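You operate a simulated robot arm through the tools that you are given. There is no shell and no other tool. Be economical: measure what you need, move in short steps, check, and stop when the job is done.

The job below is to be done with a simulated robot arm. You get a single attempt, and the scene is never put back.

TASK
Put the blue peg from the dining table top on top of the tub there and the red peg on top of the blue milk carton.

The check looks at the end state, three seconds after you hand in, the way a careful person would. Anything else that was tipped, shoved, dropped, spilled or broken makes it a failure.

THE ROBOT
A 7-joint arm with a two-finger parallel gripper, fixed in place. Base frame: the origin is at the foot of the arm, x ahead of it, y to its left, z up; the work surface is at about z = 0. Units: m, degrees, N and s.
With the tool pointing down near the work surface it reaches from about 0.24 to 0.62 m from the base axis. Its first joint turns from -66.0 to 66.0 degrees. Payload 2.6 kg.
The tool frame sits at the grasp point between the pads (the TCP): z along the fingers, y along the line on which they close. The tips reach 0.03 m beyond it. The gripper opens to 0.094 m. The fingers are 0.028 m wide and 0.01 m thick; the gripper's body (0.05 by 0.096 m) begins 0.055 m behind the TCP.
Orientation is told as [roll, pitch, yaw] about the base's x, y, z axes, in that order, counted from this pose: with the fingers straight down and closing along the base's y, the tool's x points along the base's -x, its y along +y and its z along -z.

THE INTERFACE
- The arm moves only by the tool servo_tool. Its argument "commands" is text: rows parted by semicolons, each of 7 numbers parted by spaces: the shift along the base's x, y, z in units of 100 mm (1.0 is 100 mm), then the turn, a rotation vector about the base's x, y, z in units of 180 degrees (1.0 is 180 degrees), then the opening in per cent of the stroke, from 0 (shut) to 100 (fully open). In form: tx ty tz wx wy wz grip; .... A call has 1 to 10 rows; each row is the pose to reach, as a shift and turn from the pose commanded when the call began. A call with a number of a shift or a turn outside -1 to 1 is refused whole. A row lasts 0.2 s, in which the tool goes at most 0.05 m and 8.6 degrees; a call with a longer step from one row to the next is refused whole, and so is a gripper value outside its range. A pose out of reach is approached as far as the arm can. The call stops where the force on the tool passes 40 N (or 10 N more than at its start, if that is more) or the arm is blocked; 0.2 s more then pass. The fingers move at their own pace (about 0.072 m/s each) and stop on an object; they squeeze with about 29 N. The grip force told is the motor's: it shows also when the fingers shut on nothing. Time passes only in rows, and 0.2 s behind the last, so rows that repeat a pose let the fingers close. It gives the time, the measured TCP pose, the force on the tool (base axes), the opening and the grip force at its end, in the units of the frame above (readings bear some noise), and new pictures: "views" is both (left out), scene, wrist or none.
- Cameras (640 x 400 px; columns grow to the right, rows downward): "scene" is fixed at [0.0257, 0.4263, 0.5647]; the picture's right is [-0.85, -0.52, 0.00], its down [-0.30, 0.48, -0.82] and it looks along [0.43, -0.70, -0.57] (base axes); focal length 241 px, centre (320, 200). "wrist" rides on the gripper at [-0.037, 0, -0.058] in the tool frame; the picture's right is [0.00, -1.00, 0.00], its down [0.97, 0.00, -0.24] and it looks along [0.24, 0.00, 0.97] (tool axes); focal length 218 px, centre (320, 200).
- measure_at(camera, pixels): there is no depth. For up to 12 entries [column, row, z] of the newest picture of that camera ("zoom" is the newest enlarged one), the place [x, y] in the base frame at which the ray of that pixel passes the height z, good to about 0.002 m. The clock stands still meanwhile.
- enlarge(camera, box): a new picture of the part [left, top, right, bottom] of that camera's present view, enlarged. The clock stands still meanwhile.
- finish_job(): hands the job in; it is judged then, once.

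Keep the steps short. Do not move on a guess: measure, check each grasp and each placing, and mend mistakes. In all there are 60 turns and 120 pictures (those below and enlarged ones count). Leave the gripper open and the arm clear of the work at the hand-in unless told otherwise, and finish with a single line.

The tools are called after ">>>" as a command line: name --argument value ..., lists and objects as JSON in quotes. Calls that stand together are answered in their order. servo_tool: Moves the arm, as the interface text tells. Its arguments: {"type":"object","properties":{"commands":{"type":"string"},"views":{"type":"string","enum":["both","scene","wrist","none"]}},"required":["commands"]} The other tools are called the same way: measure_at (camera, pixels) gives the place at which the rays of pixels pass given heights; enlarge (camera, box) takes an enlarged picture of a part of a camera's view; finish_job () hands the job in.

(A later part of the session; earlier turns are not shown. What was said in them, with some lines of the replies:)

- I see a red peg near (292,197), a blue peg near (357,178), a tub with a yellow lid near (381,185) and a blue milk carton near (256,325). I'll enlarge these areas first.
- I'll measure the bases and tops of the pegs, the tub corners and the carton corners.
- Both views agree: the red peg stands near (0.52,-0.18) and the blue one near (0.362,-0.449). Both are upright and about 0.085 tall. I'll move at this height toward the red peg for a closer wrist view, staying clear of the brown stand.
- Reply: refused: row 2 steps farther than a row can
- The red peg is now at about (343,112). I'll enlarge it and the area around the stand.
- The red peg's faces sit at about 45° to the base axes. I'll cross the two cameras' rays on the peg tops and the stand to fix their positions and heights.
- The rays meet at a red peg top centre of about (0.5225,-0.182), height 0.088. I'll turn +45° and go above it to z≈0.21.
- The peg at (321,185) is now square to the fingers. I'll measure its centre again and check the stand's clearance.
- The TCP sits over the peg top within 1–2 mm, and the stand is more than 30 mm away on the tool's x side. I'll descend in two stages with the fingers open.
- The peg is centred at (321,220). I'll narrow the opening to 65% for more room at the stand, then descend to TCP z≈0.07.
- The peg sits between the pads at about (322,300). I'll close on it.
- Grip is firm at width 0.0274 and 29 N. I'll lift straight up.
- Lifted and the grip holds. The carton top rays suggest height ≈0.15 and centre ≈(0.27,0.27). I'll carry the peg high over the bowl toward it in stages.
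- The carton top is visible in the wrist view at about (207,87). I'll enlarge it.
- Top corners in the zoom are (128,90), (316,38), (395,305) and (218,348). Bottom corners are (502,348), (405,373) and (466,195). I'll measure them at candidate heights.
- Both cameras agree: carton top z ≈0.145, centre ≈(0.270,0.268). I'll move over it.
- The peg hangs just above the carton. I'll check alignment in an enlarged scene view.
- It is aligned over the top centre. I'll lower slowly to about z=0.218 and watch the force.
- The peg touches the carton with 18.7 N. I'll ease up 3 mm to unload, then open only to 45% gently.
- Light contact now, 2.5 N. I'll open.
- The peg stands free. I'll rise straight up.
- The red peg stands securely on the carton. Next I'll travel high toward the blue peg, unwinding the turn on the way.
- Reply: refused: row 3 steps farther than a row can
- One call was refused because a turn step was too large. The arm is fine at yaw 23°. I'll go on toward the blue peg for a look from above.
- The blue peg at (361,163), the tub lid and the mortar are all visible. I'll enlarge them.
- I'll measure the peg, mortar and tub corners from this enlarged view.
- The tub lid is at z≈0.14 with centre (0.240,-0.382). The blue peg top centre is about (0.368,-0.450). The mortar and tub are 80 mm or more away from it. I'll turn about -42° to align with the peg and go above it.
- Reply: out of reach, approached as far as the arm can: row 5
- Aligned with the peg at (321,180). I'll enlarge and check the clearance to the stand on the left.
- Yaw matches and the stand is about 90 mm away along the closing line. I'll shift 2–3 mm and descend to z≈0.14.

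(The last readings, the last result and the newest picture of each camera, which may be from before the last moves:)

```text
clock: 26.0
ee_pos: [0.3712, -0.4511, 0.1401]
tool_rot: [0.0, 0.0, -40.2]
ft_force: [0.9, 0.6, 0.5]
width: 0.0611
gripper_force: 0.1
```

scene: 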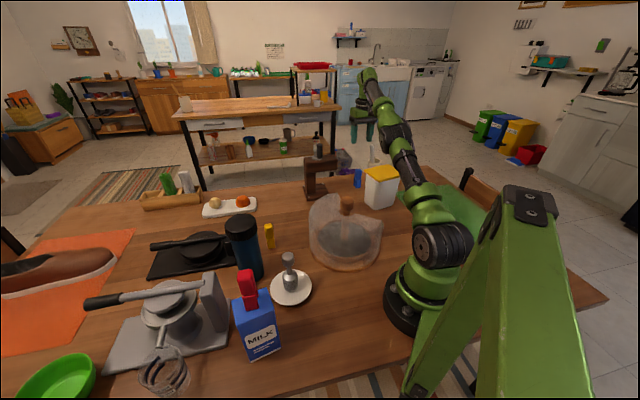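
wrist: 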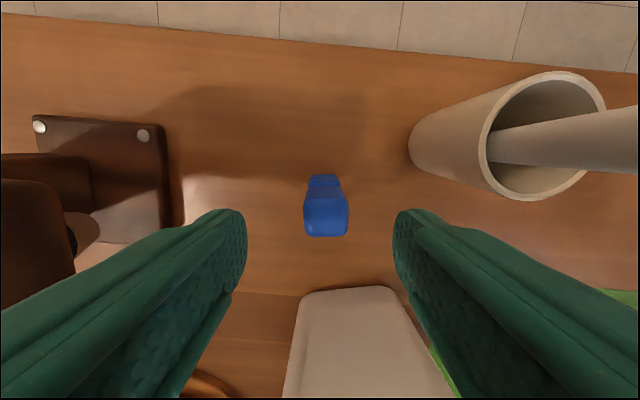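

The peg is centred about 6 px to the right, roughly 3 mm. I'll correct that and descend to z≈0.071.

>>> servo_tool --commands "-0.02 -0.025 0 0 0 0 65; -0.02 -0.025 -0.25 0 0 0 65; -0.02 -0.025 -0.5 0 0 0 65; -0.02 -0.025 -0.69 0 0 0 65; -0.02 -0.025 -0.69 0 0 0 65"

```text
clock: 27.2
ee_pos: [0.3684, -0.454, 0.0719]
tool_rot: [0.0, 0.0, -40.1]
ft_force: [-0.1, 0.3, -0.1]
width: 0.0611
gripper_force: 0.0
```

scene: 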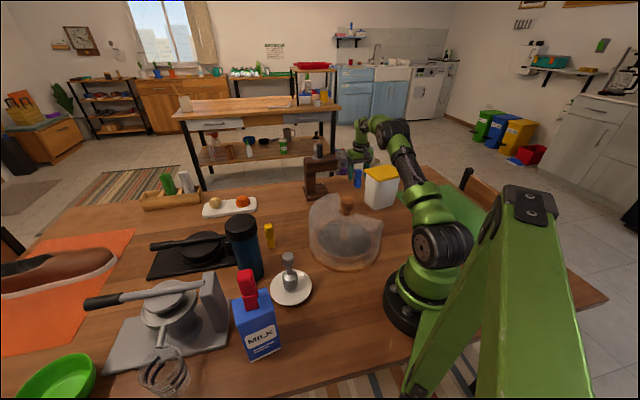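
wrist: 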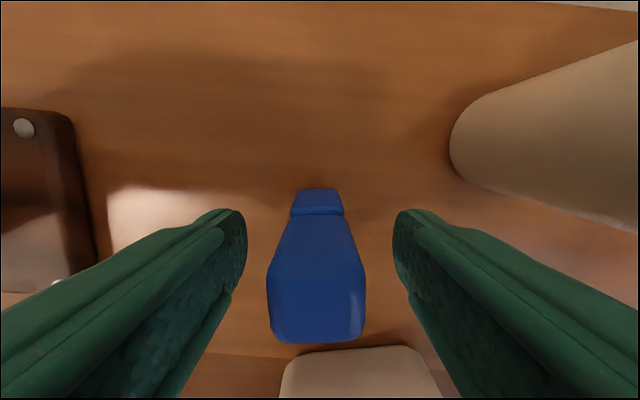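

The peg is centred at (317,300). I'll close.

>>> servo_tool --commands "0 0 0 0 0 0 0; 0 0 0 0 0 0 0; 0 0 0 0 0 0 0; 0 0 0 0 0 0 0" --views "wrist"

```text
clock: 28.2
ee_pos: [0.3686, -0.4553, 0.0727]
tool_rot: [0.0, -0.1, -40.1]
ft_force: [0.3, 0.4, -0.5]
width: 0.029
gripper_force: 29.2
```

wrist: 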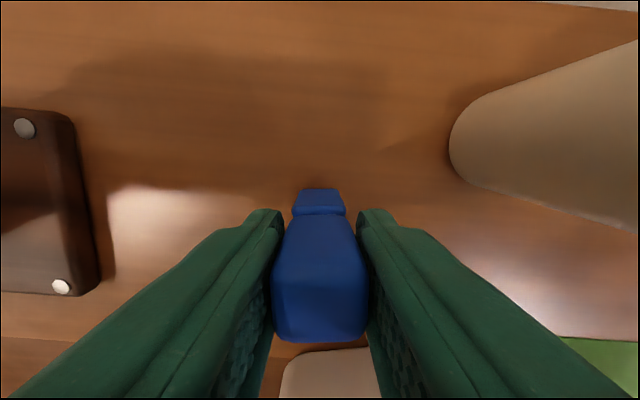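

Grip holds at width 0.029 and 29 N. I'll lift straight up 0.1, then rise further while easing toward the tub.

>>> servo_tool --commands "0 0 0.1 0 0 0 0; 0 0 0.4 0 0 0 0; 0 0 0.7 0 0 0 0; 0 0 1 0 0 0 0" --views "none"

>>> servo_tool --commands "0 0 0.3 0 0 0 0; 0 0 0.6 0 0 0 0; -0.1 0.05 0.85 0 0 0 0; -0.3 0.15 0.95 0 0 0 0; -0.6 0.35 0.95 0 0 0 0; -0.9 0.5 0.95 0 0 0 0"

```text
clock: 29.2
ee_pos: [0.3695, -0.4531, 0.1723]
tool_rot: [0.0, 0.0, -40.1]
ft_force: [0.3, 0.5, -0.9]
width: 0.0287
gripper_force: 29.1
```

```text
clock: 30.6
ee_pos: [0.2809, -0.4035, 0.2649]
tool_rot: [0.0, 0.0, -40.1]
ft_force: [-0.3, 0.0, 0.1]
width: 0.029
gripper_force: 29.3
```

scene: 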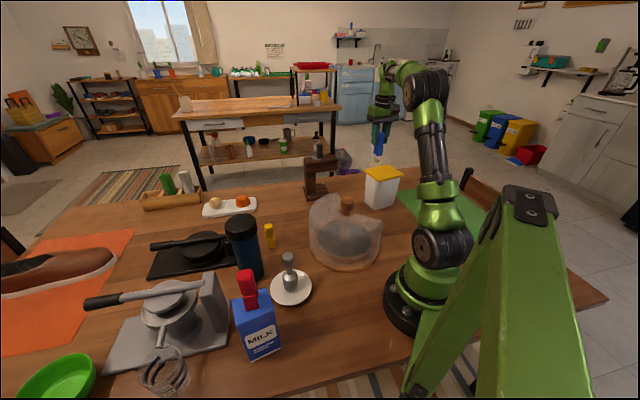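
wrist: 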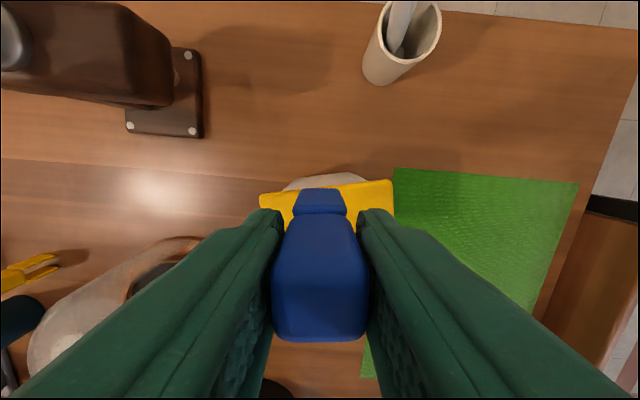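

The lid's far edge is visible from (260,197) to (392,182). I'll move to the lid centre (0.240,-0.382) and lower to z≈0.24.

>>> servo_tool --commands "-0.2 0.1 0 0 0 0 0; -0.41 0.21 -0.05 0 0 0 0; -0.41 0.21 -0.25 0 0 0 0; -0.41 0.21 -0.25 0 0 0 0"

>>> enlarge --camera "scene" --box '[340, 130, 430, 220]'

```text
clock: 31.6
ee_pos: [0.2376, -0.3823, 0.2408]
tool_rot: [0.1, 0.1, -40.1]
ft_force: [-0.3, -0.8, 0.2]
width: 0.0293
gripper_force: 29.5
```

scene: 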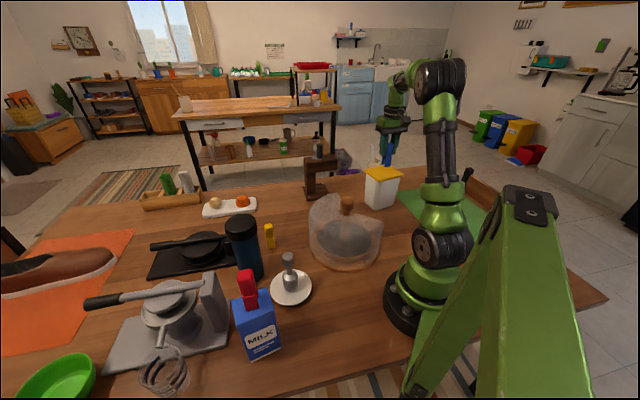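
wrist: 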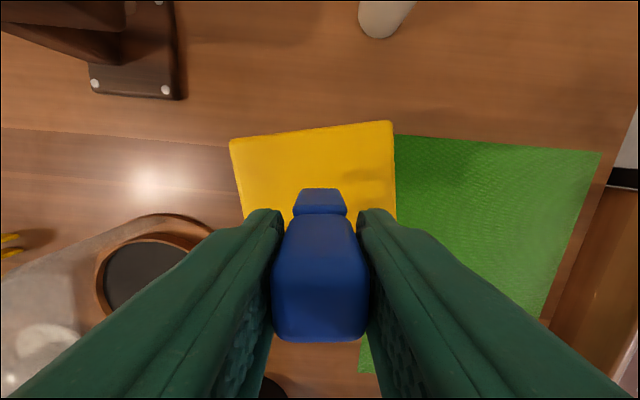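

```text
4.44 times, centred on (385, 175) of scene
```

zoom: 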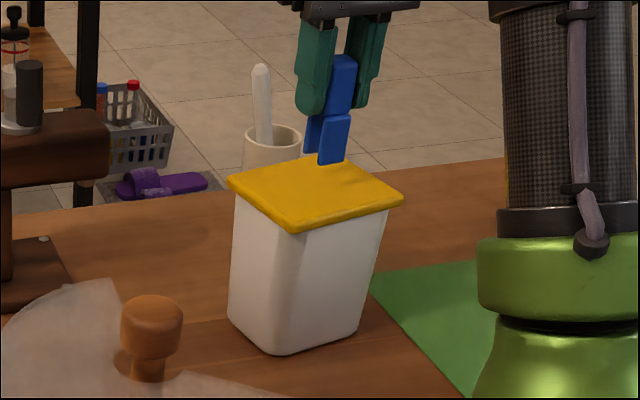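

The peg is above the lid. I'll lower slowly and watch the force.

>>> servo_tool --commands "0 0 -0.06 0 0 0 0; 0 0 -0.11 0 0 0 0; 0 0 -0.15 0 0 0 0; 0 0 -0.18 0 0 0 0; 0 0 -0.2 0 0 0 0; 0 0 -0.2 0 0 0 0" --views "scene"

>>> enlarge --camera "scene" --box '[350, 130, 420, 200]'

```text
clock: 33.0
ee_pos: [0.239, -0.383, 0.2224]
tool_rot: [0.0, 0.0, -40.1]
ft_force: [1.0, -0.3, -1.2]
width: 0.0291
gripper_force: 29.1
```

scene: 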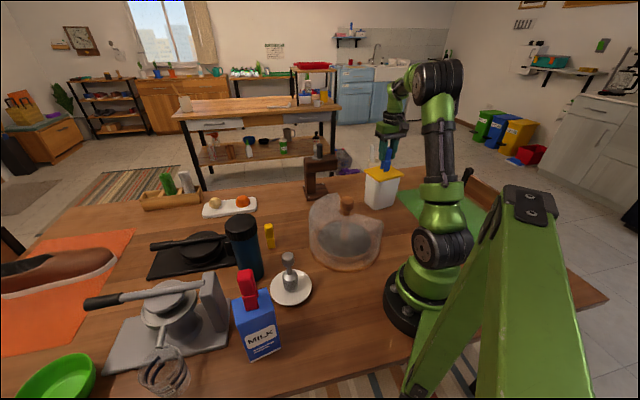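

```text
5.71 times, centred on (385, 165) of scene
```

zoom: 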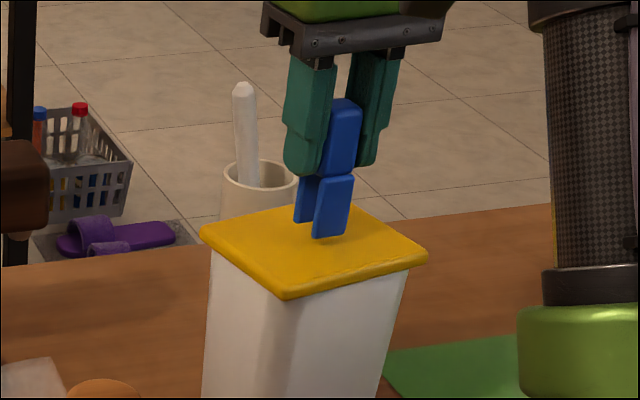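

No contact yet. I'll lower further in 2 mm steps.

>>> servo_tool --commands "0 0 -0.02 0 0 0 0; 0 0 -0.04 0 0 0 0; 0 0 -0.055 0 0 0 0; 0 0 -0.07 0 0 0 0; 0 0 -0.07 0 0 0 0" --views "none"

```text
clock: 34.2
ee_pos: [0.2388, -0.3835, 0.2148]
tool_rot: [0.0, -0.1, -40.2]
ft_force: [-1.4, 1.4, 6.5]
width: 0.0291
gripper_force: 28.6
```

Light contact of 6.5 N at z≈0.215. I'll look closely before opening.

>>> enlarge --camera "scene" --box '[350, 130, 420, 200]'

>>> servo_tool --commands "0 0 0 0 0 0 0; 0 0 0 0 0 0 0" --views "wrist"

```text
5.71 times, centred on (385, 165) of scene
```

zoom: 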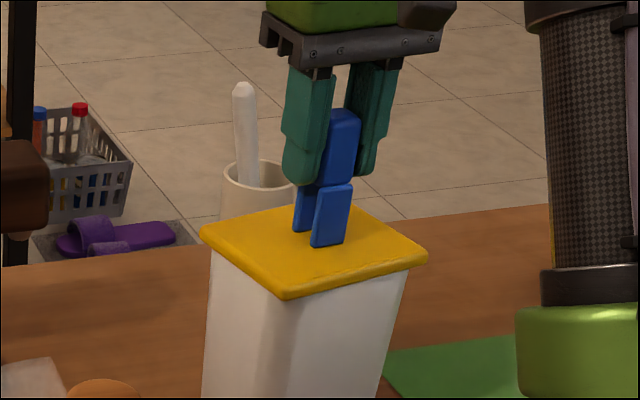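

```text
clock: 34.8
ee_pos: [0.2388, -0.3828, 0.2154]
tool_rot: [0.0, -0.1, -40.0]
ft_force: [-0.1, -0.5, 9.0]
width: 0.0291
gripper_force: 29.3
```

wrist: 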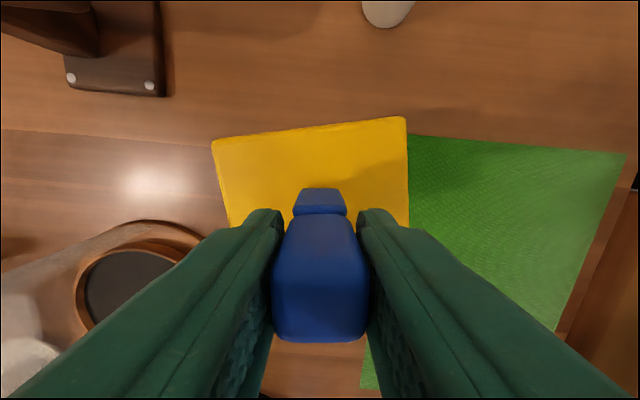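

The peg rests on the lid near its centre. I'll open slowly.

>>> servo_tool --commands "0 0 0.005 0 0 0 35; 0 0 0.005 0 0 0 45; 0 0 0.005 0 0 0 62; 0 0 0.005 0 0 0 62"

>>> enlarge --camera "scene" --box '[350, 130, 420, 200]'

```text
clock: 35.8
ee_pos: [0.2398, -0.3818, 0.2145]
tool_rot: [-0.1, 0.0, -40.0]
ft_force: [0.6, 0.4, -0.3]
width: 0.0583
gripper_force: 0.1
```

scene: 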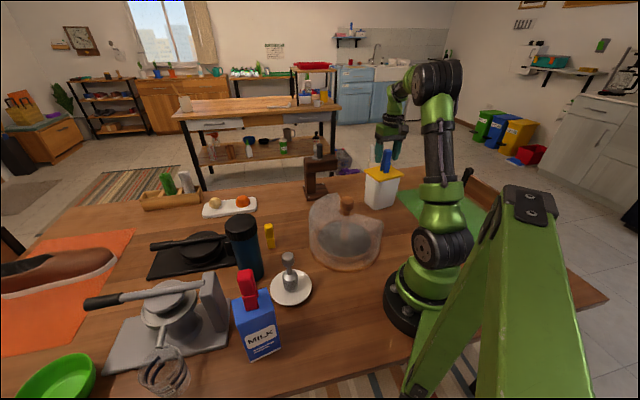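
wrist: 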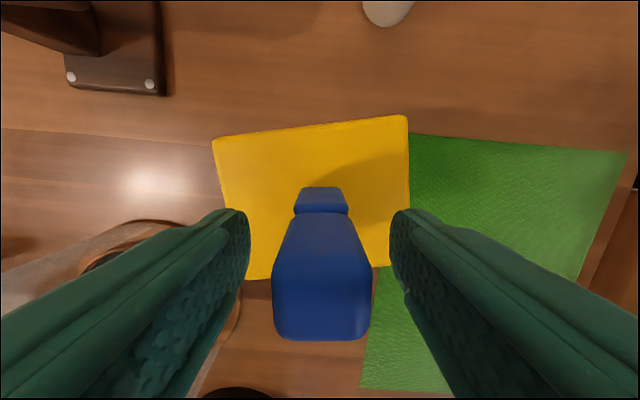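

```text
5.71 times, centred on (385, 165) of scene
```

zoom: 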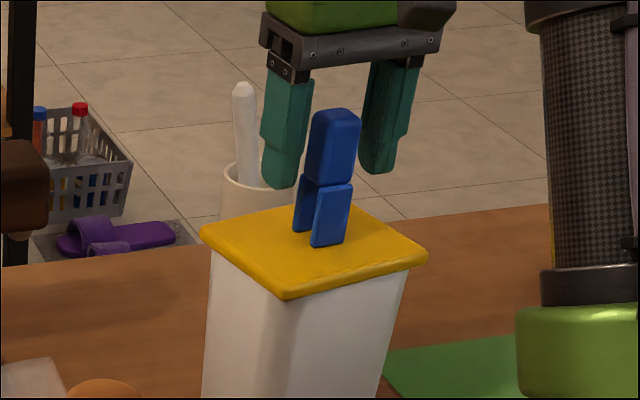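

The peg stands upright and free of the fingers. I'll retreat straight up and open fully.

>>> servo_tool --commands "0 0 0.15 0 0 0 62; 0 0 0.4 0 0 0 62; 0 0 0.7 0 0 0 62; 0 0 1 0 0 0 62; 0 0 1 0 0 0 100; 0 0 1 0 0 0 100" --views "none"

>>> servo_tool --commands "0.1 0.3 0.2 0 0 0 100; 0.2 0.65 0.2 0 0 0 100; 0.3 1 0.2 0 0 0 100; 0.3 1 0.2 0 0 0 100"

>>> enlarge --camera "scene" --box '[270, 130, 430, 230]'

>>> enlarge --camera "scene" --box '[200, 240, 310, 370]'

```text
clock: 37.2
ee_pos: [0.2386, -0.3832, 0.3169]
tool_rot: [0.0, -0.1, -40.2]
ft_force: [-0.2, -0.3, -0.3]
width: 0.0942
gripper_force: 0.1
```

```text
clock: 38.2
ee_pos: [0.2691, -0.2832, 0.3331]
tool_rot: [0.0, 0.0, -40.1]
ft_force: [1.0, -1.1, 0.0]
width: 0.094
gripper_force: 0.0
```

scene: 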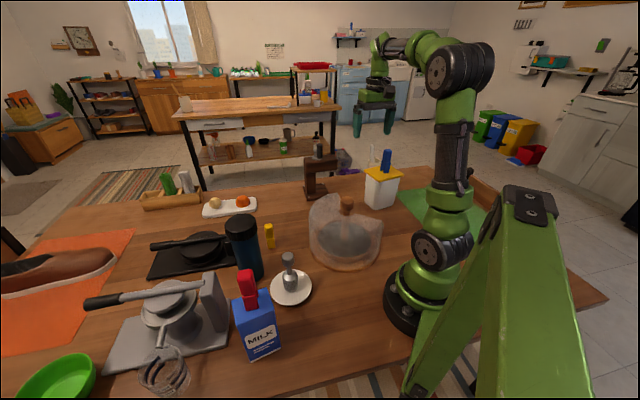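
wrist: 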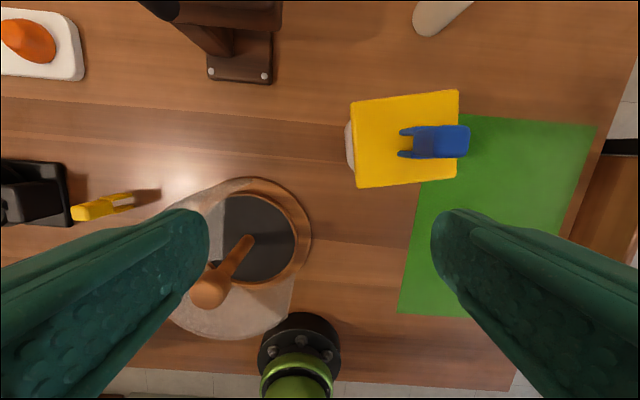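

```text
4.00 times, centred on (350, 180) of scene
```

zoom: 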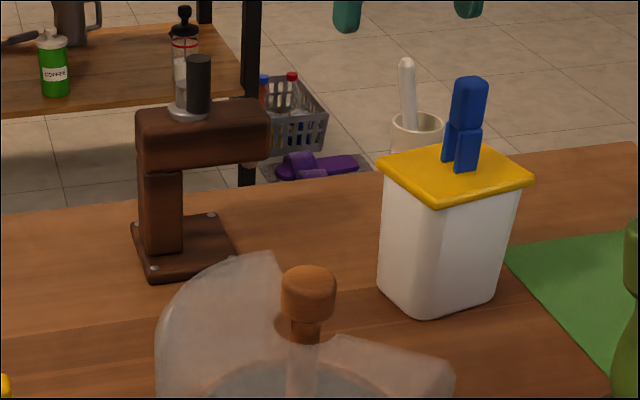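

```text
3.08 times, centred on (255, 305) of scene
```

zoom: 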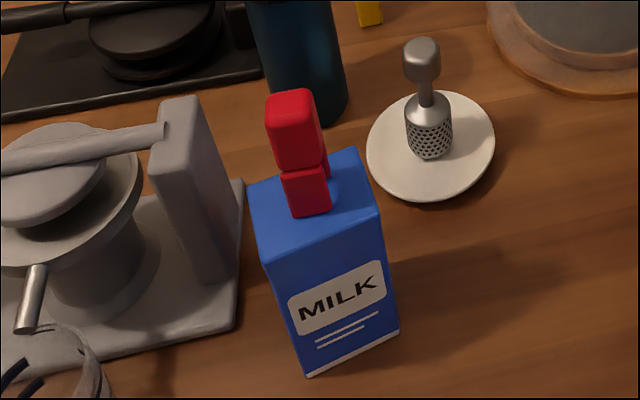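

Both pegs stand on their targets, nothing else has moved, and the gripper is open and clear. I'll hand in now.

>>> finish_job

```text
The job is handed in.
```

The blue peg now stands upright on the tub's lid and the red peg stands upright on the blue milk carton; nothing else looked moved in the last pictures.
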